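You operate a simulated robot arm through the tools that you are given. There is no shell and no other tool.

You run a simulated robot arm. Do the job below in one go: nothing can be reset, and whatever is moved stays where it is left.

TASK
Change the sieve in the drawer for the white 100 MESH one.
Fine: the old sieve goes on the wooden rack; shut the drawer and latch it.

Only the result counts: the job must be done as asked and must still hold three seconds after the hand-in. Knocking over, shifting, dropping, spilling or breaking anything else fails it.

THE ROBOT
A 7-joint arm with a fingered hand, fixed in place. Base frame: the origin is on the floor under the middle of its stand, x ahead of it, y to its left, z up; the work surface is at about z = 78. Readings come in cm, rad, newtons and seconds.
It reaches about 122.8 cm from its shoulder. Its first joint turns from -2.007 to 2.007 rad. Payload 5 kg.
The tool frame sits at the grasp point between the pads (the TCP): z along the fingers, y along the line on which they close. The tips reach 3.2 cm beyond it. The gripper opens to 16 cm; its body begins 8.9 cm behind the TCP. The gripper is a hand of 4 fingers: y runs from the thumb to the fingers, the wrist lies at [0, 0, -26.7] in the tool frame.
Orientation is that of the tool frame in the base frame, as a unit quaternion [w, x, y, z]. With the fingers straight down and closing along the base's y, the tool's x points along the base's -x, its y along +y and its z along -z.

THE INTERFACE
- The arm moves only by the tool play_rows. Its argument "commands" is a list of rows, each an object of numbers (a shift or turn left out is 0): "rx", "ry", "rz": the turn, a rotation vector about the tool's x, y, z in units of 6 degrees (1.0 is 6 degrees); "x", "y", "z": the shift along the tool's x, y, z in units of 25 mm (1.0 is 25 mm). In form: [{"rx": .., "ry": .., "rz": .., "x": .., "y": .., "z": ..}, ...]. A call has 1 to 20 rows; each row shifts and turns the commanded pose from where the row before left it, along the tool's axes as they then stand. A call with a number of a shift or a turn outside -1 to 1 is refused whole. Rows are played at 5 a second. More than 5 cm and 0.15 rad between two rows, and nothing of the call is played. A pose out of reach is approached as far as the arm can. The call stops where the force on the tool passes 60 N (or 10 N more than at its start, if that is more) or the arm is blocked; 0.2 s more then pass. In this call time passes only in rows, and 0.2 s behind the last. It gives the time, the measured TCP pose, the force on the tool (base axes), the opening and the grip force at its end, in the units of the frame above (readings bear some noise), with the torque about the TCP (base axes, N m) and any sound that the robot's microphone picked up.
- Cameras (640 x 400 px; columns grow to the right, rows downward): "scene" is fixed at [22.14, -64.89, 171.22]; the picture's right is [0.61, -0.79, 0.00], its down [-0.51, -0.39, -0.77] and it looks along [0.61, 0.47, -0.64] (base axes); focal length 308 px, centre (320, 200). "wrist" rides on the gripper at [8, -0.4, -11.4] in the tool frame; the picture's right is [0.05, 1.00, 0.00], its down [-0.82, 0.04, -0.58] and it looks along [-0.58, 0.03, 0.82] (tool axes); focal length 265 px, centre (320, 200).
- snapshot(camera): a new picture of that camera. The clock stands still meanwhile.
- lift_body(by): slides the trunk up (or, below 0, down) by that many cm; the arm rides with it, the base frame stays. It gives what a move gives, with no picture.
- set_fingers(finger1, finger2, finger3, thumb_bend): sets how far each is bent, from 0 (flat) to 1 (curled in); at 0.3 the hand is open as for a grip, at 0.7 the pads meet at the TCP. One left out holds its place. A second passes; each finger stops where it meets its share of the squeeze, and holds until it gets a number again. It is the only way to open and close the hand. It gives what a move gives, with no picture; readings hold the bend of each and the force on the fingers (four entries, about 0 where the hand has none), thumb and palm.
- probe_pixels(camera, pixels): there is no depth. For up to 12 entries [column, row, z] of the newest picture of that camera ("zoom" is the newest enlarged one), the place [x, y] in the base frame at which the ray of that pixel passes the height z, good to about 0.2 cm. The clock stands still meanwhile.
- zoom(camera, box): a new picture of the part [left, top, right, bottom] of that camera's present view, enlarged. The clock stands still meanwhile.
- finish_job(): hands the job in; it is judged then, once.

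Leave the gripper open and the arm clear of the work at the hand-in unless told otherwise.

The tools are called after "Request:" by a JSON object that holds its "api" and its "payload". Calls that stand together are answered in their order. play_rows: Moves the arm, as the interface text tells. Its arguments: {"type":"object","properties":{"commands":{"type":"array"}},"required":["commands"]} The other tools are called the same way: lift_body (by) moves the trunk up or down; set_fingers (finger1, finger2, finger3, thumb_bend) moves the fingers one by one; snapshot (camera) takes a picture; probe_pixels (camera, pixels) gives the place at which the rays of pixels pass given heights; zoom (camera, box) takes an enlarged picture of a part of a camera's view; finish_job () hands the job in.

At the start:

```text
time_s: 0.0
ee_pos: [62.91, -19.24, 126.03]
ee_rot: [0.0, 0.0, 1.0, 0.0]
ft_force: [-0.3, 0.4, 0.9]
moment: [-0.01, 0.02, 0.01]
grip_width: 15.99
grasp_force: 0.0
shape: jaw
bend: [0.3, 0.3, 0.3, 0.3]
finger forces: [0.1, 0.0, 0.0, 0.0, 0.1, 0.1]
trunk travel left (down, up): [-70.0, 29.0]
```

scene: 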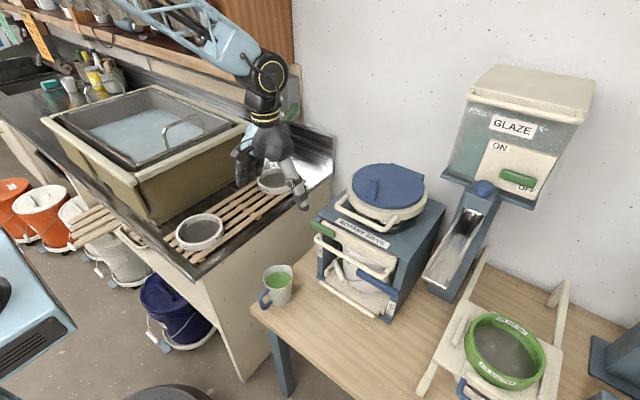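
wrist: 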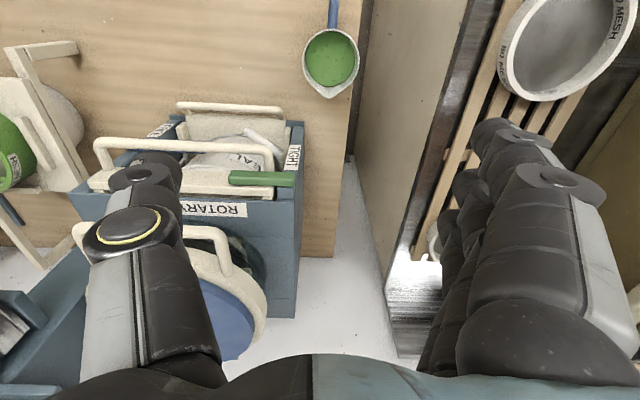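

I'll start with a closer look: the rotary sieve machine sits around pixel (375,240) in the scene view, with sieves on the rack at (200,232) and (272,180).

Request:
{"api": "zoom", "payload": {"camera": "scene", "box": [300, 150, 460, 330]}}

Request:
{"api": "zoom", "payload": {"camera": "scene", "box": [120, 140, 340, 280]}}

Request:
{"api": "zoom", "payload": {"camera": "scene", "box": [400, 240, 640, 400]}}

Request:
{"api": "zoom", "payload": {"camera": "wrist", "box": [60, 80, 320, 260]}}

Request:
{"api": "zoom", "payload": {"camera": "wrist", "box": [400, 0, 640, 150]}}

```text
2.22 times, centred on (380, 240) of scene
```

zoom: 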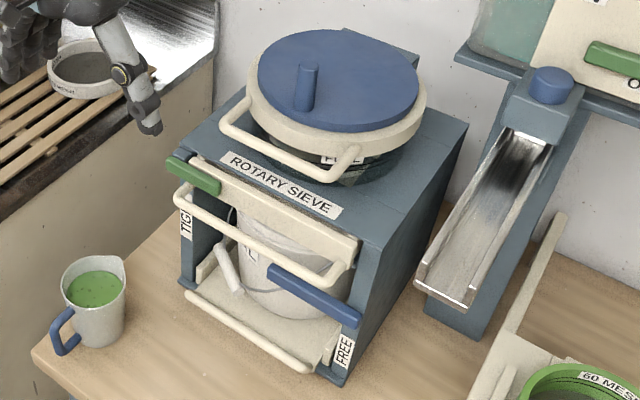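

```text
2.86 times, centred on (230, 210) of scene
```

zoom: 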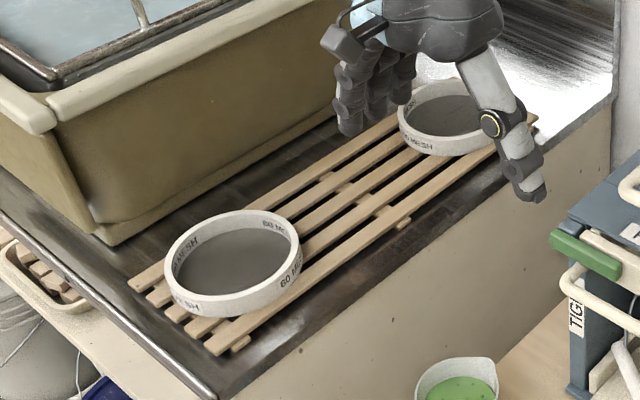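

```text
2.50 times, centred on (520, 320) of scene
```

zoom: 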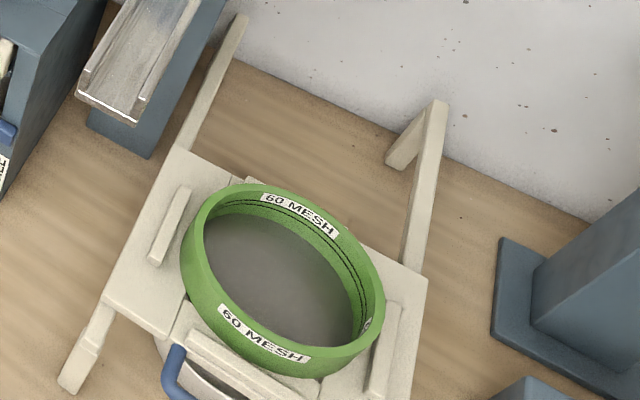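

```text
2.22 times, centred on (190, 170) of wrist
```

zoom: 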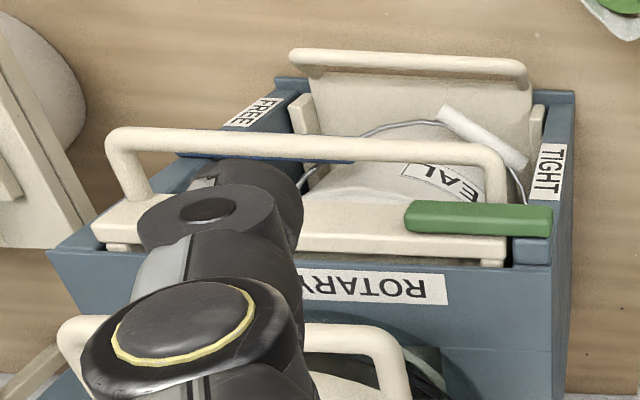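

```text
2.67 times, centred on (520, 75) of wrist
```

zoom: 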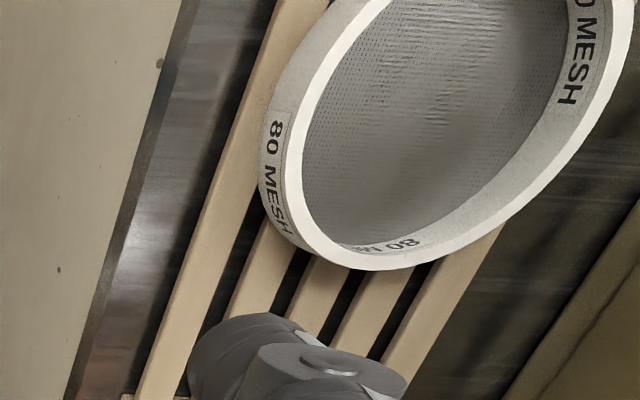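

The hand partly hides the machine. I'll zoom harder on the machine's front (around (360,250)) and on the far sieve (272,180) before moving.

Request:
{"api": "zoom", "payload": {"camera": "scene", "box": [310, 210, 406, 270]}}

Request:
{"api": "zoom", "payload": {"camera": "scene", "box": [310, 260, 406, 320]}}

Request:
{"api": "zoom", "payload": {"camera": "scene", "box": [240, 150, 304, 190]}}

Request:
{"api": "zoom", "payload": {"camera": "scene", "box": [340, 160, 436, 220]}}

```text
6.67 times, centred on (358, 240) of scene
```

zoom: 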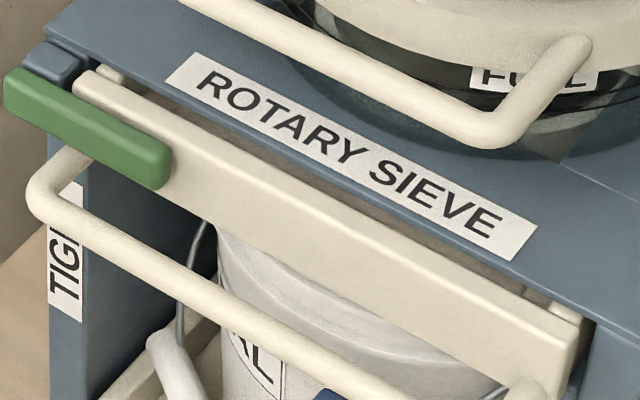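

```text
6.67 times, centred on (358, 290) of scene
```

zoom: 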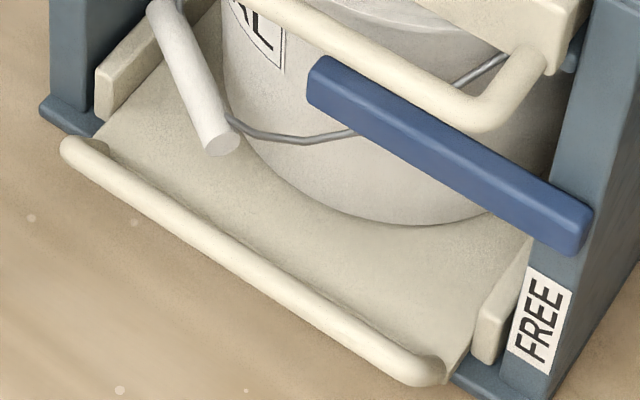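

```text
10.00 times, centred on (272, 170) of scene
```

zoom: 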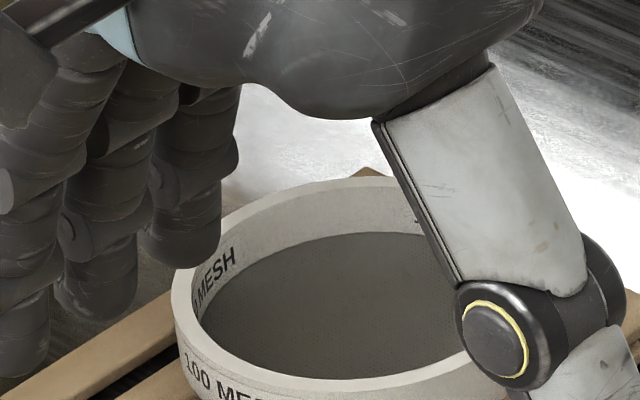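

```text
6.67 times, centred on (388, 190) of scene
```

zoom: 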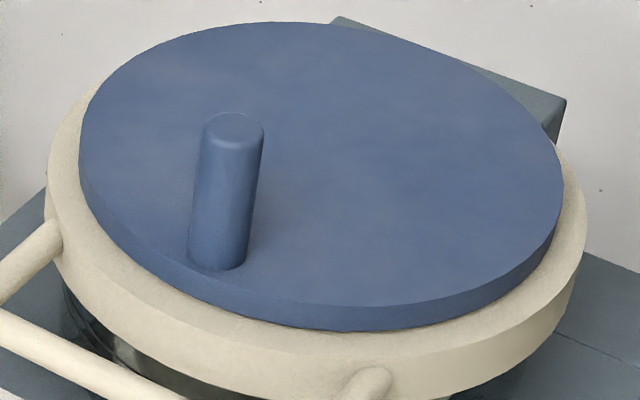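

The far rack sieve reads "100 MESH", the near one 80. Now I'll measure key points in the scene: machine base corners, handles, rack and sieves.

Request:
{"api": "probe_pixels", "payload": {"camera": "scene", "pixels": [[319, 282, 78], [388, 323, 78], [318, 210, 104], [391, 262, 104], [445, 205, 104], [295, 283, 78], [268, 290, 78], [200, 232, 88], [272, 180, 88], [120, 230, 85], [190, 277, 85], [334, 140, 85]]}}

Request:
{"api": "snapshot", "payload": {"camera": "scene"}}

```text
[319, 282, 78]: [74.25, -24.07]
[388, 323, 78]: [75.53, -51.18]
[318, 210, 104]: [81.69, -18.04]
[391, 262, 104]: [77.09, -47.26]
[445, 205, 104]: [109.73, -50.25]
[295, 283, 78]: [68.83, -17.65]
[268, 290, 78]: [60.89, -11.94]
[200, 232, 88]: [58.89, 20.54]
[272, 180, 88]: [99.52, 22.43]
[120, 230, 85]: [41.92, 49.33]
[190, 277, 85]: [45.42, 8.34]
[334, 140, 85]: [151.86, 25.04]
```

```text
taken
```

scene: 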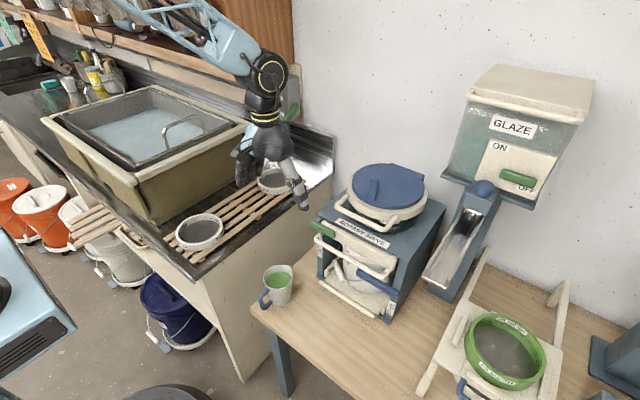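

To find real heights I'll match the same points in both cameras: machine top front-left corner (wrist ~(303,122), scene (318,210)), mug rim, sieve rim.

Request:
{"api": "snapshot", "payload": {"camera": "wrist"}}

Request:
{"api": "probe_pixels", "payload": {"camera": "wrist", "pixels": [[303, 122, 95], [303, 122, 105], [331, 58, 75], [331, 58, 85], [346, 155, 70], [346, 155, 78], [565, 50, 80], [565, 50, 90]]}}

Request:
{"api": "probe_pixels", "payload": {"camera": "scene", "pixels": [[315, 222, 95], [315, 222, 105], [278, 278, 75], [278, 278, 85], [333, 290, 70], [333, 290, 78], [201, 230, 80], [201, 230, 90]]}}

Request:
{"api": "zoom", "payload": {"camera": "wrist", "box": [150, 90, 310, 190]}}

```text
taken
```

wrist: 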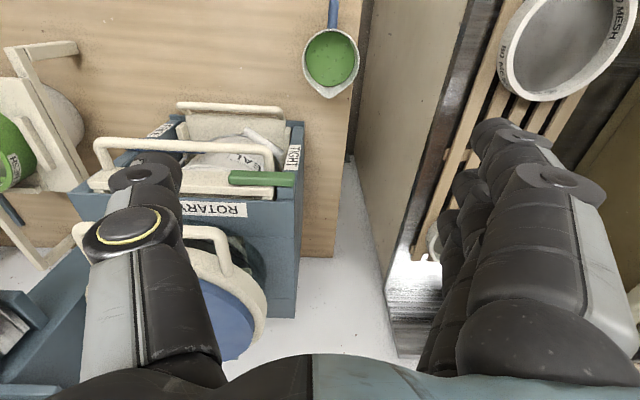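

```text
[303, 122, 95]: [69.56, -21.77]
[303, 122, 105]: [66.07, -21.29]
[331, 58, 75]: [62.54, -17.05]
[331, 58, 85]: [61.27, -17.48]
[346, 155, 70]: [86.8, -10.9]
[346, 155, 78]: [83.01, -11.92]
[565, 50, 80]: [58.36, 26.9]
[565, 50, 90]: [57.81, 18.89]
```

```text
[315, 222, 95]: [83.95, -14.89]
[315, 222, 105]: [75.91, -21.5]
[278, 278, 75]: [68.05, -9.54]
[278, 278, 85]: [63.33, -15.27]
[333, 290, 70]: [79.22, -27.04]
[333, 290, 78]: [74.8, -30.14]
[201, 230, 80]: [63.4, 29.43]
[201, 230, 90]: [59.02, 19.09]
```

```text
4.00 times, centred on (230, 140) of wrist
```

zoom: 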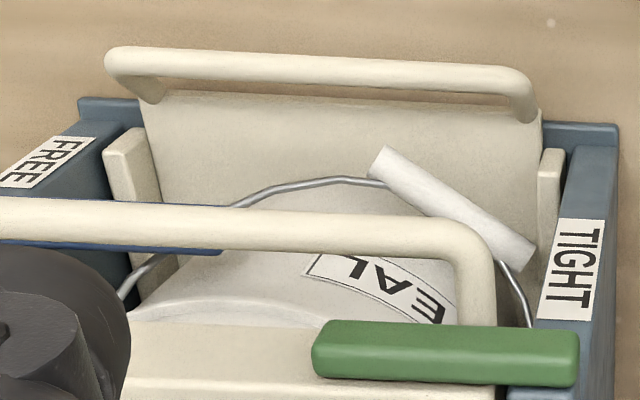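

The machine front faces the robot (-x). The green bar covers the left end of the drawer front; a blue bar sits under it from centre to right by "FREE". I'll back the hand off by 15 cm in -x and 16 cm in -y to look straight at the front.

Request:
{"api": "play_rows", "payload": {"commands": [{"x": 1}, {"x": 1}, {"x": 1}, {"x": 1}, {"x": 1}, {"x": 1}, {"y": -1}, {"y": -1}, {"y": -1}, {"y": -1}, {"y": -1}, {"y": -1}]}}

Request:
{"api": "snapshot", "payload": {"camera": "wrist"}}

Request:
{"api": "snapshot", "payload": {"camera": "scene"}}

```text
time_s: 2.6
ee_pos: [47.9, -34.27, 125.99]
ee_rot: [0.0, 0.0, 1.0, 0.0]
ft_force: [0.5, -0.1, -0.5]
moment: [0.02, -0.01, 0.02]
grip_width: 16.0
grasp_force: 0.1
shape: jaw
bend: [0.3, 0.3, 0.3, 0.3]
finger forces: [0.1, 0.0, 0.0, 0.0, 0.1, 0.0]
trunk travel left (down, up): [-70.0, 29.0]
```

```text
taken
```

wrist: 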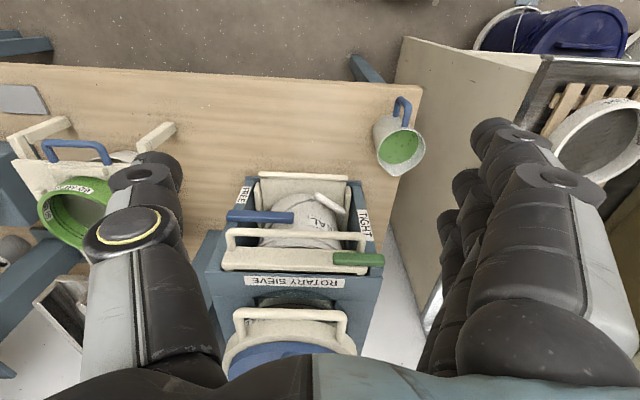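

```text
taken
```

scene: 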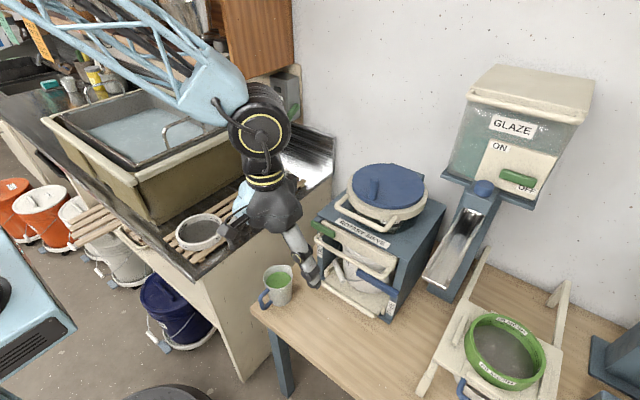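

Now the whole front is visible at about (295,220). Zooming in on it.

Request:
{"api": "zoom", "payload": {"camera": "wrist", "box": [200, 160, 400, 285]}}

Request:
{"api": "zoom", "payload": {"camera": "wrist", "box": [220, 170, 316, 230]}}

Request:
{"api": "zoom", "payload": {"camera": "wrist", "box": [310, 210, 406, 270]}}

```text
3.20 times, centred on (300, 222) of wrist
```

zoom: 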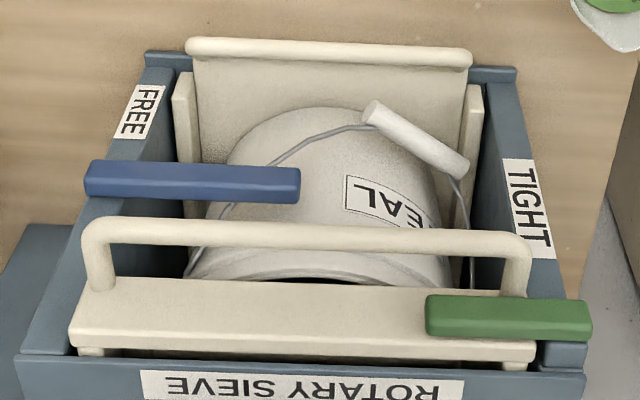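

```text
6.67 times, centred on (268, 200) of wrist
```

zoom: 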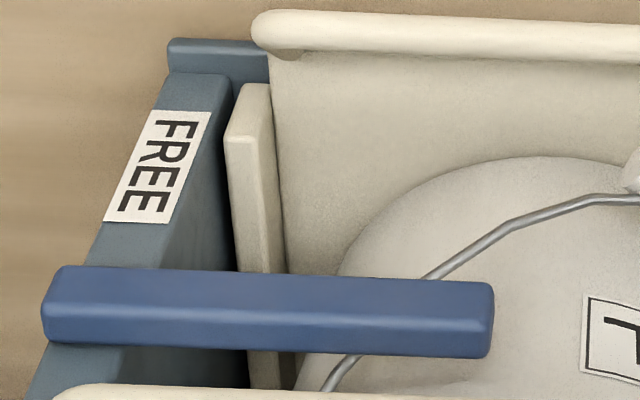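

```text
6.67 times, centred on (358, 240) of wrist
```

zoom: 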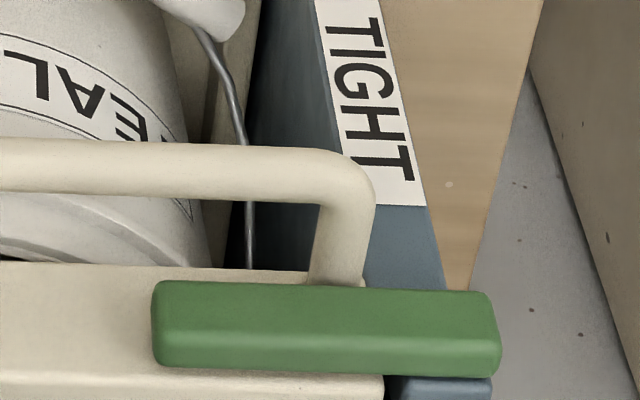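

I see the green bar on the left post over the drawer front, and the blue bar on the right post below the drawer. I'll lower and tilt the hand for a more frontal view to find the pivots.

Request:
{"api": "play_rows", "payload": {"commands": [{"x": 1}, {"x": 1}, {"x": 0.5}, {"z": 1}, {"z": 1}, {"z": 1}, {"z": 1}, {"z": 1}, {"z": 1}, {"z": 1}, {"ry": -1}, {"ry": -1}, {"ry": -1}, {"ry": -1}, {"ry": -1}]}}

Request:
{"api": "snapshot", "payload": {"camera": "wrist"}}

Request:
{"api": "snapshot", "payload": {"camera": "scene"}}

```text
time_s: 5.8
ee_pos: [41.38, -34.18, 108.68]
ee_rot: [0.259, 0.0, 0.966, 0.0]
ft_force: [0.0, -0.2, 0.2]
moment: [0.0, -0.01, 0.02]
grip_width: 15.98
grasp_force: 0.0
shape: jaw
bend: [0.3, 0.3, 0.3, 0.3]
finger forces: [0.0, 0.0, 0.1, 0.0, 0.0, 0.0]
trunk travel left (down, up): [-70.0, 29.0]
```

```text
taken
```

wrist: 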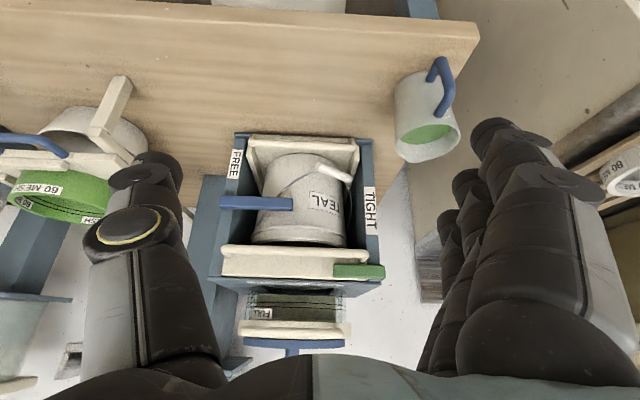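

```text
taken
```

scene: 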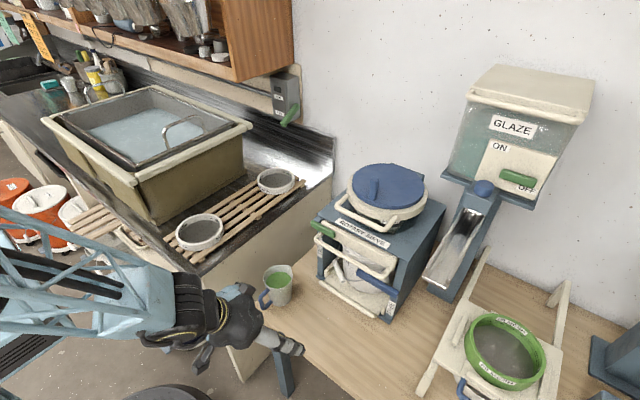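

The frontal view is clear. Zooming in on the front at wrist (300,215), and taking unobstructed scene zooms.

Request:
{"api": "zoom", "payload": {"camera": "wrist", "box": [200, 125, 400, 250]}}

Request:
{"api": "zoom", "payload": {"camera": "wrist", "box": [210, 230, 400, 350]}}

Request:
{"api": "zoom", "payload": {"camera": "scene", "box": [160, 160, 320, 260]}}

Request:
{"api": "zoom", "payload": {"camera": "scene", "box": [310, 200, 438, 280]}}

```text
3.20 times, centred on (300, 188) of wrist
```

zoom: 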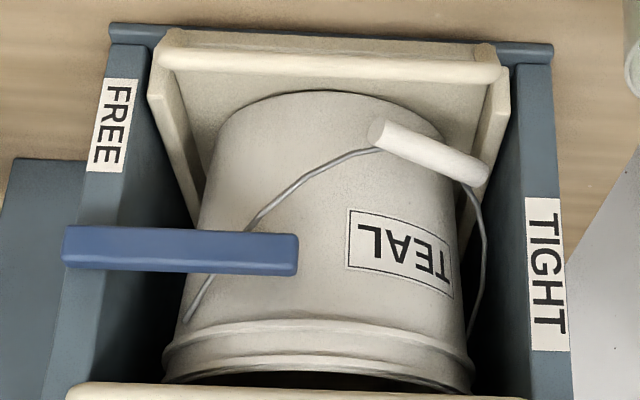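

```text
3.33 times, centred on (305, 290) of wrist
```

zoom: 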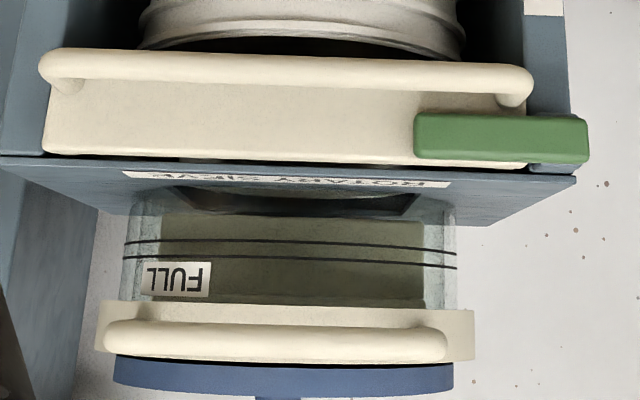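

```text
4.00 times, centred on (240, 210) of scene
```

zoom: 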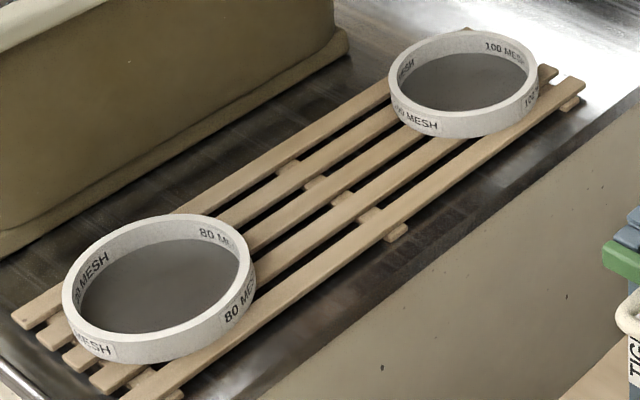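

```text
5.00 times, centred on (374, 240) of scene
```

zoom: 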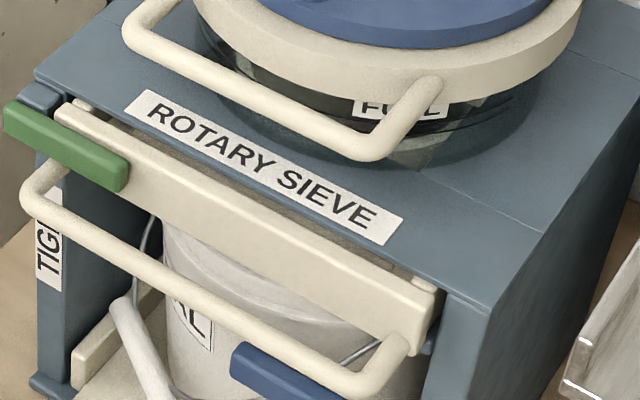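

I read it this way: the blue lever pivots on the right post, pointing at TIGHT now (down would be FREE), and the green bar is the drawer's turn-latch. Next I'll triangulate key points with both cameras: green bar ends, blue bar ends, drawer handle ends.

Request:
{"api": "probe_pixels", "payload": {"camera": "wrist", "pixels": [[385.6, 272, 90], [385.6, 272, 105], [334.5, 271, 90], [334.5, 271, 105], [292.8, 205, 85], [292.8, 205, 100], [219.7, 202, 85], [219.7, 202, 100], [222, 250, 90], [222, 250, 105], [368, 253, 90], [368, 253, 105]]}}

Request:
{"api": "probe_pixels", "payload": {"camera": "scene", "pixels": [[314, 225, 90], [314, 225, 105], [335, 235, 90], [335, 235, 105], [356, 272, 85], [356, 272, 100], [397, 293, 85], [397, 293, 100], [389, 271, 90], [389, 271, 105], [316, 237, 90], [316, 237, 105]]}}

```text
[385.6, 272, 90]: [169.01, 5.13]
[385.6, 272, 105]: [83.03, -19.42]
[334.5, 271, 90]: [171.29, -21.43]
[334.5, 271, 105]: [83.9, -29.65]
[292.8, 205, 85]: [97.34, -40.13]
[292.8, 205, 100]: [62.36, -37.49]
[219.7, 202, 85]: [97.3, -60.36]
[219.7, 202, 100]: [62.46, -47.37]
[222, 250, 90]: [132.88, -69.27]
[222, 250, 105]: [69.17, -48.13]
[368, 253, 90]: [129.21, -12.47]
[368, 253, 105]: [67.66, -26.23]
```

```text
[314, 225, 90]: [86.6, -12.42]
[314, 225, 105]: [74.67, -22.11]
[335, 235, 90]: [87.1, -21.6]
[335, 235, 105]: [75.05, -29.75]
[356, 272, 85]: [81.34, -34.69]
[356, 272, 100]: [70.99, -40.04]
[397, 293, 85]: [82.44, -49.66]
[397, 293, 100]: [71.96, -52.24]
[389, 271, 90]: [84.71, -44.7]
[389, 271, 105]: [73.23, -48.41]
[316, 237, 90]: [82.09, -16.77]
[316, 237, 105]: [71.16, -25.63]
```

Triangulation gives the green bar at about (73.5, -22.7…-30.7, 106.8) and the blue bar at about (75, -38.3…-51.5, 94.5). I'll zoom tightly on both to see their pivots.

Request:
{"api": "zoom", "payload": {"camera": "wrist", "box": [328, 245, 392, 285]}}

Request:
{"api": "zoom", "payload": {"camera": "wrist", "box": [214, 180, 302, 235]}}

Request:
{"api": "zoom", "payload": {"camera": "scene", "box": [300, 205, 348, 245]}}

Request:
{"api": "zoom", "payload": {"camera": "scene", "box": [345, 255, 409, 315]}}

```text
10.00 times, centred on (360, 265) of wrist
```

zoom: 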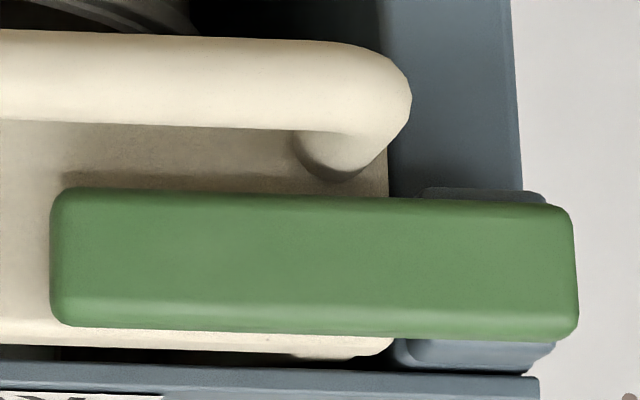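

```text
7.27 times, centred on (258, 208) of wrist
```

zoom: 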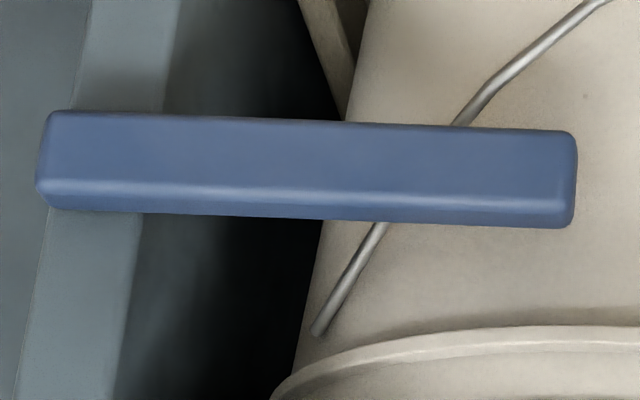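

```text
10.00 times, centred on (324, 225) of scene
```

zoom: 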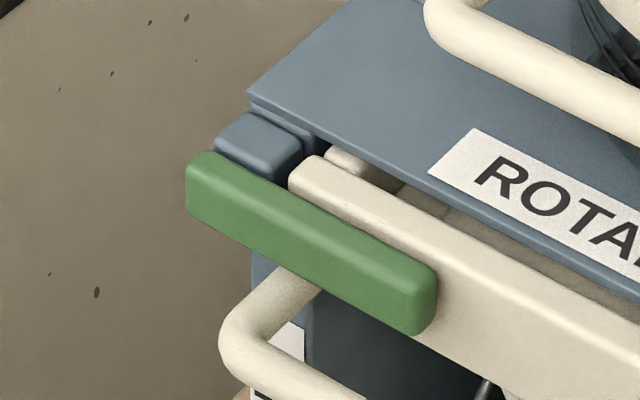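

```text
6.67 times, centred on (377, 285) of scene
```

zoom: 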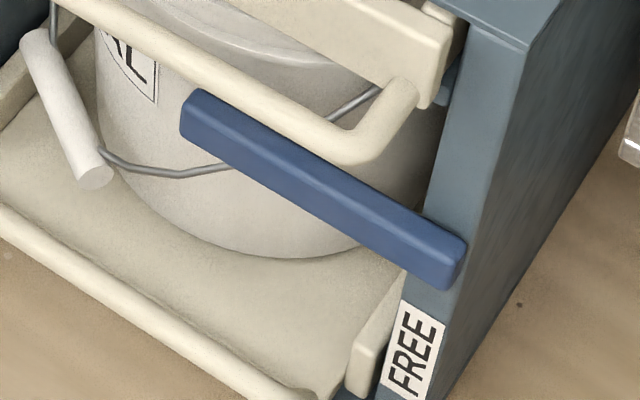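

The green bar is a turn-button on the left post block. The drawer handle's leg sits just under it, so it must swing up. The blue lever hinges on the right post. Before touching anything I'll check how the fingers look when closed, here in free space.

Request:
{"api": "set_fingers", "payload": {"finger1": 0.7, "finger2": 0.3, "finger3": 0.0, "thumb_bend": 0.3}}

Request:
{"api": "snapshot", "payload": {"camera": "wrist"}}

Request:
{"api": "zoom", "payload": {"camera": "scene", "box": [150, 260, 330, 390]}}

```text
time_s: 6.8
ee_pos: [41.5, -34.22, 108.52]
ee_rot: [0.259, 0.0, 0.966, 0.0]
ft_force: [0.5, 0.7, -0.1]
moment: [-0.03, 0.02, -0.01]
grip_width: 9.28
grasp_force: 0.1
shape: fingers
bend: [0.7, 0.3, 0.0, 0.3]
finger forces: [0.0, 0.0, 0.0, 0.0, 0.0, 0.0]
trunk travel left (down, up): [-70.0, 29.0]
```

```text
taken
```

wrist: 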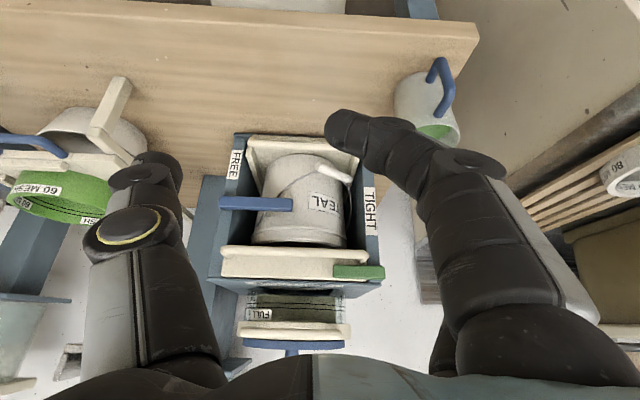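

```text
3.08 times, centred on (240, 325) of scene
```

zoom: 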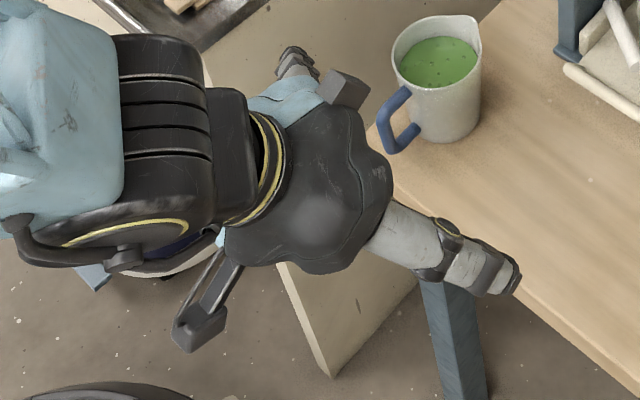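

Finger1 is the one nearest the wrist camera (tool +x side). I'll try a "pointing" pose: finger1 nearly straight, the others curled.

Request:
{"api": "set_fingers", "payload": {"finger1": 0.3, "finger2": 1.0, "finger3": 1.0, "thumb_bend": 0.3}}

Request:
{"api": "snapshot", "payload": {"camera": "wrist"}}

Request:
{"api": "zoom", "payload": {"camera": "scene", "box": [150, 260, 330, 390]}}

```text
time_s: 7.8
ee_pos: [41.56, -34.28, 108.68]
ee_rot: [0.258, 0.0, 0.966, 0.0]
ft_force: [0.4, -0.8, -0.6]
moment: [-0.01, 0.02, -0.01]
grip_width: 17.03
grasp_force: 0.0
shape: fingers
bend: [0.3, 1.0, 1.0, 0.3]
finger forces: [0.1, 0.0, 0.1, 0.1, 0.0, 0.0]
trunk travel left (down, up): [-70.0, 29.0]
```

```text
taken
```

wrist: 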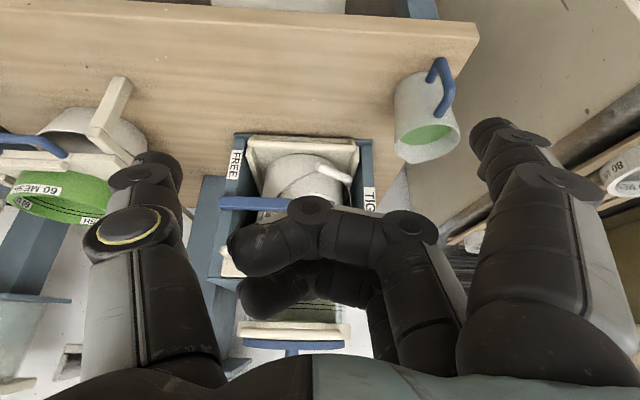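

```text
3.08 times, centred on (240, 325) of scene
```

zoom: 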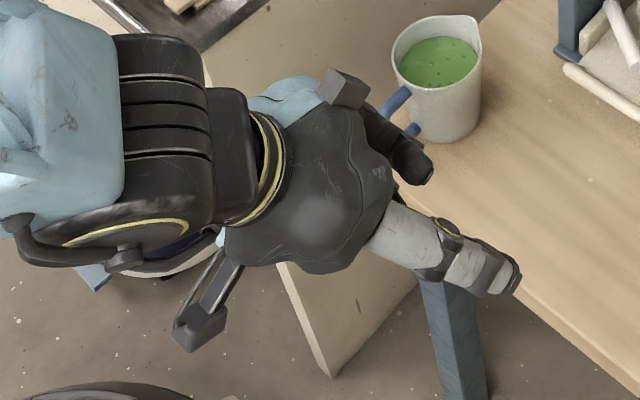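

Curled fingers stay out of the way, so a single-finger push works. Now I'll curl the thumb too and bend finger1 to 0.6, then check the tip position with the camera.

Request:
{"api": "set_fingers", "payload": {"finger1": 0.55, "finger2": 1.0, "finger3": 1.0, "thumb_bend": 1.0}}

Request:
{"api": "snapshot", "payload": {"camera": "wrist"}}

Request:
{"api": "zoom", "payload": {"camera": "scene", "box": [150, 260, 330, 390]}}

```text
time_s: 8.8
ee_pos: [41.5, -34.19, 108.68]
ee_rot: [0.259, 0.0, 0.966, 0.001]
ft_force: [-0.5, -0.4, 0.3]
moment: [-0.01, -0.02, 0.02]
grip_width: 3.74
grasp_force: 0.1
shape: fingers
bend: [0.55, 1.0, 1.0, 0.83]
finger forces: [0.0, 0.1, 0.1, 0.1, 0.1, 0.0]
trunk travel left (down, up): [-70.0, 29.0]
```

```text
taken
```

wrist: 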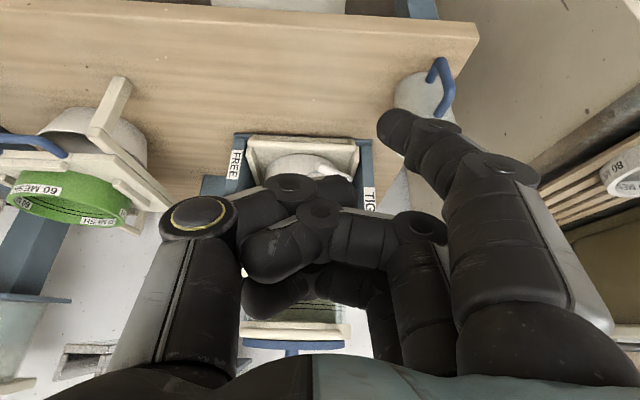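

```text
3.08 times, centred on (240, 325) of scene
```

zoom: 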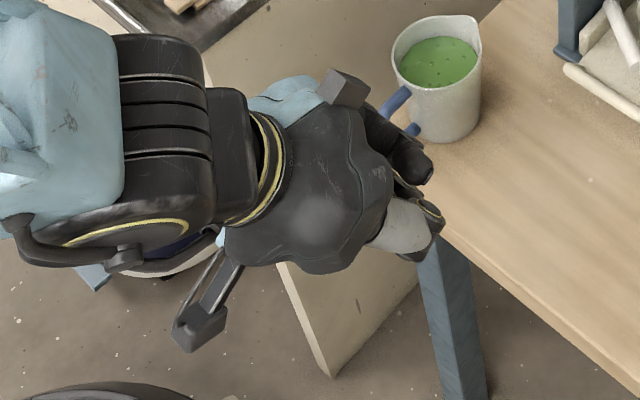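

Finger1's tip sits about 3.8 cm off-axis at bend 0.55. For the blue lever the middle finger is better because the curled outer fingers stay clear of the drawer handle. I'll extend finger2 and curl the rest, then move in front of the machine's right side at a safe distance.

Request:
{"api": "set_fingers", "payload": {"finger1": 1.0, "finger2": 0.55, "finger3": 1.0, "thumb_bend": 0.85}}

Request:
{"api": "play_rows", "payload": {"commands": [{"x": -0.78, "y": -0.83, "z": 0.76}, {"x": -0.78, "y": -0.83, "z": 0.76}, {"x": -0.78, "y": -0.83, "z": 0.76}, {"x": -0.78, "y": -0.83, "z": 0.76}, {"x": -0.78, "y": -0.83, "z": 0.76}, {"x": -0.78, "y": -0.83, "z": 0.76}, {"x": -0.78, "y": -0.83, "z": 0.76}]}}

Request:
{"api": "snapshot", "payload": {"camera": "wrist"}}

Request:
{"api": "snapshot", "payload": {"camera": "scene"}}

```text
time_s: 9.8
ee_pos: [41.57, -34.15, 108.57]
ee_rot: [0.259, 0.0, 0.966, 0.0]
ft_force: [0.0, 0.1, 1.0]
moment: [0.0, 0.0, 0.02]
grip_width: 4.74
grasp_force: 0.0
shape: fingers
bend: [1.0, 1.0, 1.0, 0.82]
finger forces: [0.0, 0.1, 0.1, 0.1, 0.0, 0.1]
trunk travel left (down, up): [-70.0, 29.0]
```

```text
time_s: 11.4
ee_pos: [60.36, -49.2, 103.53]
ee_rot: [0.257, -0.001, 0.966, 0.0]
ft_force: [0.1, -1.3, -0.1]
moment: [0.04, 0.02, -0.01]
grip_width: 4.76
grasp_force: 0.1
shape: fingers
bend: [1.0, 1.0, 1.0, 0.83]
finger forces: [0.0, 0.0, 0.1, 0.1, 0.0, 0.0]
trunk travel left (down, up): [-70.0, 29.0]
```

```text
taken
```

wrist: 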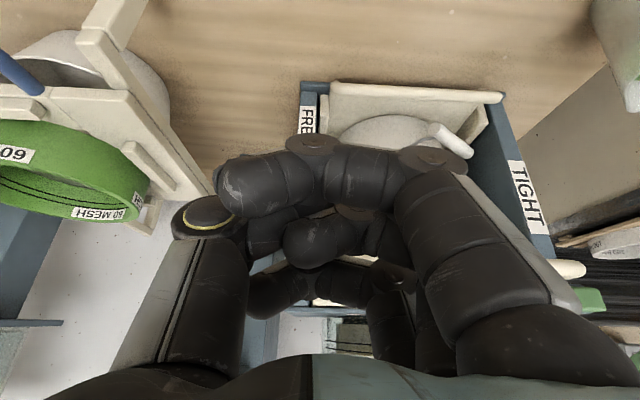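

```text
taken
```

scene: 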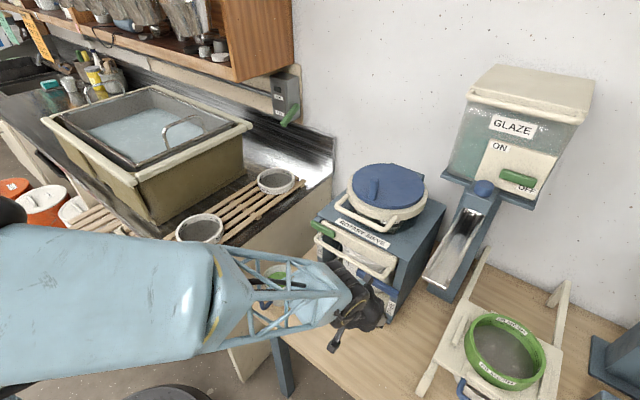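

Finger2 was trapped behind the thumb (bend still 1.0). I'll open the thumb, extend finger2, then tuck the thumb again.

Request:
{"api": "set_fingers", "payload": {"thumb_bend": 0.3}}

Request:
{"api": "set_fingers", "payload": {"finger2": 0.55}}

Request:
{"api": "set_fingers", "payload": {"thumb_bend": 0.85}}

Request:
{"api": "snapshot", "payload": {"camera": "wrist"}}

```text
time_s: 12.4
ee_pos: [60.46, -49.01, 103.54]
ee_rot: [0.259, 0.0, 0.966, 0.0]
ft_force: [0.7, -0.3, -0.5]
moment: [0.0, 0.03, 0.0]
grip_width: 7.8
grasp_force: 0.1
shape: fingers
bend: [1.0, 0.55, 1.0, 0.3]
finger forces: [0.0, 0.0, 0.0, 0.1, 0.1, 0.0]
trunk travel left (down, up): [-70.0, 29.0]
```

```text
time_s: 13.4
ee_pos: [60.35, -49.1, 103.65]
ee_rot: [0.259, 0.001, 0.966, 0.0]
ft_force: [0.5, 0.6, 0.6]
moment: [0.02, 0.0, -0.02]
grip_width: 7.81
grasp_force: 0.1
shape: fingers
bend: [1.0, 0.55, 1.0, 0.3]
finger forces: [0.0, 0.0, 0.0, 0.0, 0.0, 0.0]
trunk travel left (down, up): [-70.0, 29.0]
```

```text
time_s: 14.4
ee_pos: [60.37, -49.04, 103.59]
ee_rot: [0.258, 0.0, 0.966, -0.001]
ft_force: [-0.4, 0.4, -0.3]
moment: [-0.05, 0.01, 0.03]
grip_width: 4.72
grasp_force: 0.0
shape: fingers
bend: [1.0, 0.55, 1.0, 0.85]
finger forces: [0.0, 0.0, 0.1, 0.1, 0.0, 0.0]
trunk travel left (down, up): [-70.0, 29.0]
```

```text
taken
```

wrist: 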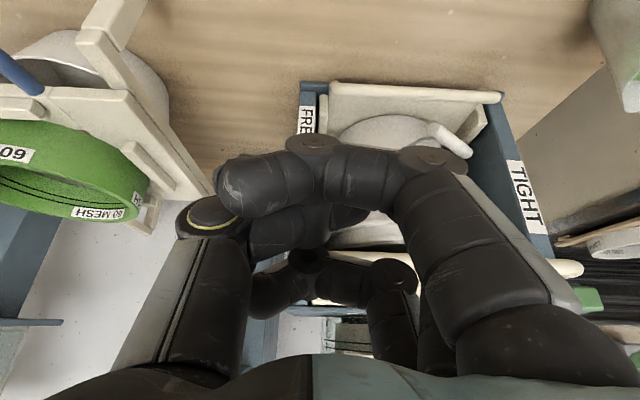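

Finger2 now points forward with the rest curled. I'll pitch the hand to near horizontal (48° more), staying at x≈60.

Request:
{"api": "play_rows", "payload": {"commands": [{"ry": -1}, {"ry": -1}, {"ry": -1}, {"ry": -1}, {"ry": -1}, {"ry": -1}, {"ry": -1}, {"ry": -1}]}}

Request:
{"api": "snapshot", "payload": {"camera": "wrist"}}

Request:
{"api": "zoom", "payload": {"camera": "scene", "box": [270, 200, 470, 340]}}

```text
time_s: 16.2
ee_pos: [60.27, -48.83, 103.96]
ee_rot: [0.63, 0.0, 0.776, 0.001]
ft_force: [0.3, 0.3, -0.7]
moment: [-0.03, 0.02, 0.02]
grip_width: 4.76
grasp_force: 0.2
shape: fingers
bend: [1.0, 0.55, 1.0, 0.85]
finger forces: [0.0, 0.0, 0.0, 0.1, 0.0, 0.1]
trunk travel left (down, up): [-70.0, 29.0]
```

```text
taken
```

wrist: 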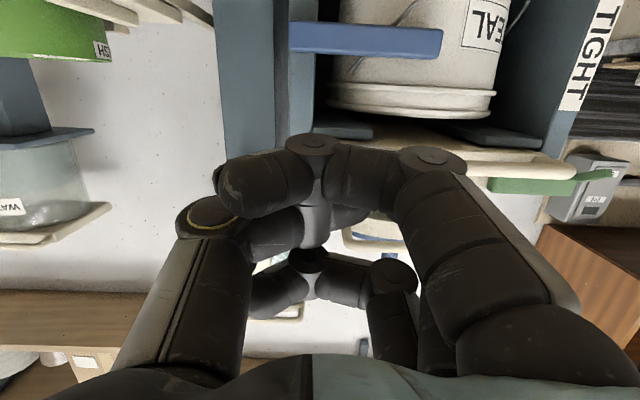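

```text
2.86 times, centred on (370, 270) of scene
```

zoom: 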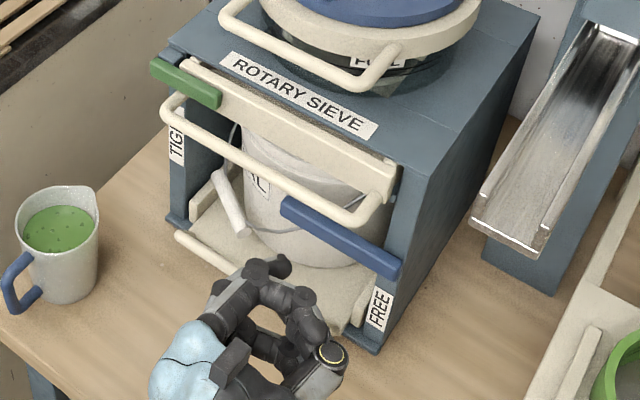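

The blue lever is clearly visible (wrist (365,40)). I'll lower 5.5 cm then go forward 9 cm so the fingertip stops a little short of the lever, above it.

Request:
{"api": "play_rows", "payload": {"commands": [{"x": 0.717, "z": 0.152}, {"x": 0.717, "z": 0.152}, {"x": 0.717, "z": 0.152}, {"x": -0.15, "z": 0.704}, {"x": -0.15, "z": 0.704}, {"x": -0.15, "z": 0.704}, {"x": -0.15, "z": 0.704}, {"x": -0.15, "z": 0.704}]}}

Request:
{"api": "snapshot", "payload": {"camera": "wrist"}}

Request:
{"api": "zoom", "payload": {"camera": "scene", "box": [310, 220, 430, 320]}}

```text
time_s: 18.0
ee_pos: [69.31, -48.84, 98.56]
ee_rot: [0.63, 0.0, 0.777, 0.0]
ft_force: [0.2, 0.0, -0.1]
moment: [0.03, 0.02, -0.03]
grip_width: 4.77
grasp_force: 0.1
shape: fingers
bend: [1.0, 0.55, 1.0, 0.85]
finger forces: [0.0, 0.0, 0.1, 0.1, 0.1, 0.0]
trunk travel left (down, up): [-70.0, 29.0]
```

```text
taken
```

wrist: 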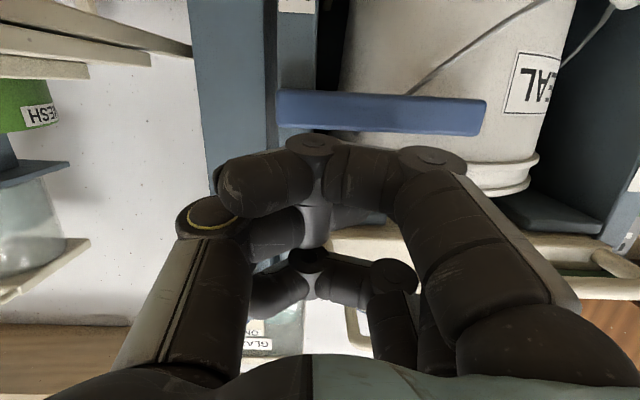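

```text
4.00 times, centred on (370, 270) of scene
```

zoom: 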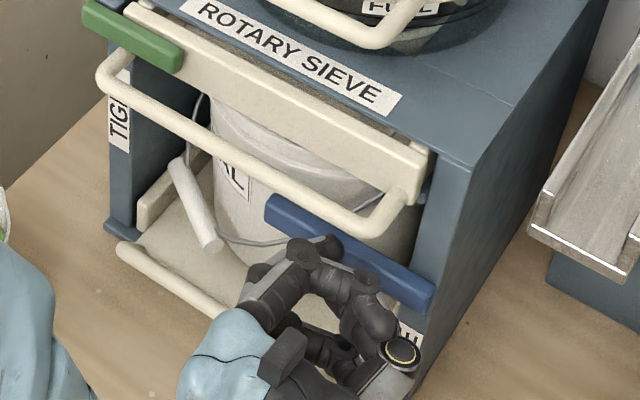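

The predicted and seen fingertip match (scene ≈(373,281)). Now 2.9 cm forward so the tip is over the lever, then push down about 4.8 cm.

Request:
{"api": "play_rows", "payload": {"commands": [{"x": -0.12, "z": 0.567}, {"x": -0.12, "z": 0.567}, {"x": 0.469, "y": 0.04, "z": 0.1}, {"x": 0.469, "y": 0.04, "z": 0.1}, {"x": 0.469, "y": 0.04, "z": 0.1}, {"x": 0.469, "y": 0.04, "z": 0.1}]}}

Request:
{"api": "snapshot", "payload": {"camera": "wrist"}}

Request:
{"api": "zoom", "payload": {"camera": "scene", "box": [310, 220, 430, 320]}}

```text
time_s: 19.4
ee_pos: [71.99, -48.36, 93.56]
ee_rot: [0.629, 0.0, 0.777, -0.001]
ft_force: [0.6, 0.5, 0.7]
moment: [-0.03, -0.02, 0.03]
grip_width: 4.73
grasp_force: 0.2
shape: fingers
bend: [1.0, 0.55, 1.0, 0.85]
finger forces: [0.0, 0.0, 0.0, 0.1, 0.1, 0.0]
trunk travel left (down, up): [-70.0, 29.0]
```

```text
taken
```

wrist: 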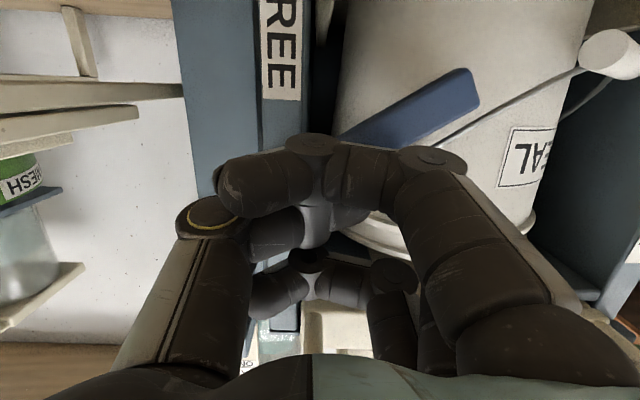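

```text
4.00 times, centred on (370, 270) of scene
```

zoom: 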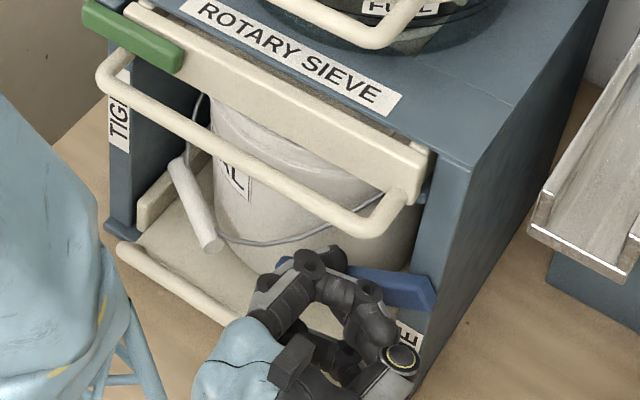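

The lever turns easily (about 30° now, low force). Continuing along the arc to point down.

Request:
{"api": "play_rows", "payload": {"commands": [{"x": 0.365, "y": -0.18, "z": 0.078}, {"x": 0.365, "y": -0.18, "z": 0.078}, {"x": 0.365, "y": -0.18, "z": 0.078}, {"x": 0.248, "y": -0.347, "z": 0.053}, {"x": 0.248, "y": -0.347, "z": 0.053}, {"x": 0.248, "y": -0.347, "z": 0.053}]}}

Request:
{"api": "snapshot", "payload": {"camera": "wrist"}}

Request:
{"api": "zoom", "payload": {"camera": "scene", "box": [310, 220, 430, 320]}}

```text
time_s: 20.8
ee_pos: [72.2, -52.48, 88.9]
ee_rot: [0.629, 0.0, 0.777, 0.001]
ft_force: [-0.5, 0.3, 0.7]
moment: [-0.01, -0.03, 0.0]
grip_width: 4.73
grasp_force: 0.1
shape: fingers
bend: [1.0, 0.55, 1.0, 0.85]
finger forces: [0.1, 0.4, 0.1, 0.0, 0.1, 0.1]
trunk travel left (down, up): [-70.0, 29.0]
```

```text
taken
```

wrist: 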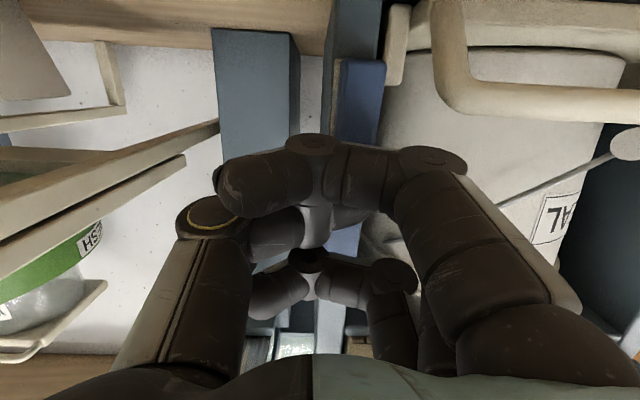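

```text
4.00 times, centred on (370, 270) of scene
```

zoom: 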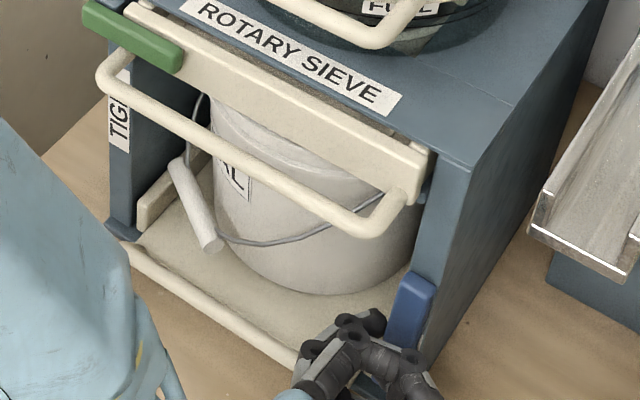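

Lever points almost straight down over FREE. A little further push toward -y (0.8 cm) to make sure it reaches its stop, watching the force.

Request:
{"api": "play_rows", "payload": {"commands": [{"y": -0.16}, {"y": -0.16}]}}

Request:
{"api": "zoom", "payload": {"camera": "scene", "box": [350, 260, 430, 320]}}

Request:
{"api": "snapshot", "payload": {"camera": "wrist"}}

```text
time_s: 21.4
ee_pos: [72.18, -53.15, 88.92]
ee_rot: [0.629, 0.0, 0.777, 0.0]
ft_force: [0.0, 2.9, -1.1]
moment: [-0.02, -0.01, 0.12]
grip_width: 4.8
grasp_force: 1.3
shape: fingers
bend: [1.0, 0.53, 1.0, 0.85]
finger forces: [0.0, 3.4, 0.0, 0.0, 0.0, 0.1]
trunk travel left (down, up): [-70.0, 29.0]
```

```text
6.67 times, centred on (390, 290) of scene
```

zoom: 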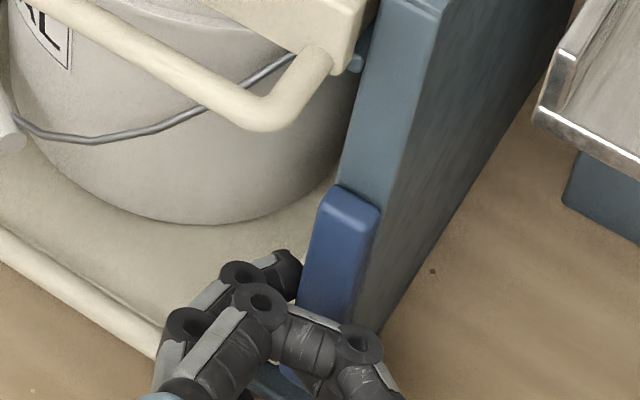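

```text
taken
```

wrist: 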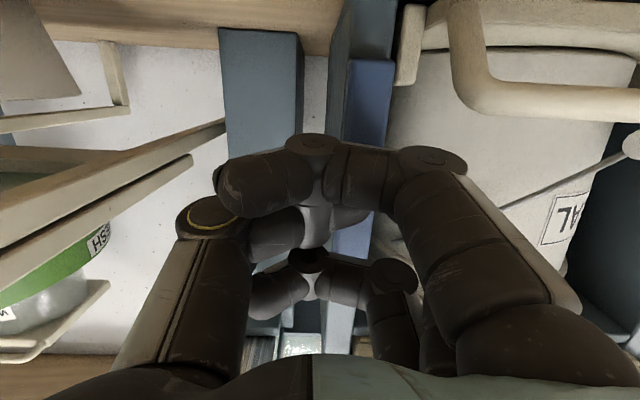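

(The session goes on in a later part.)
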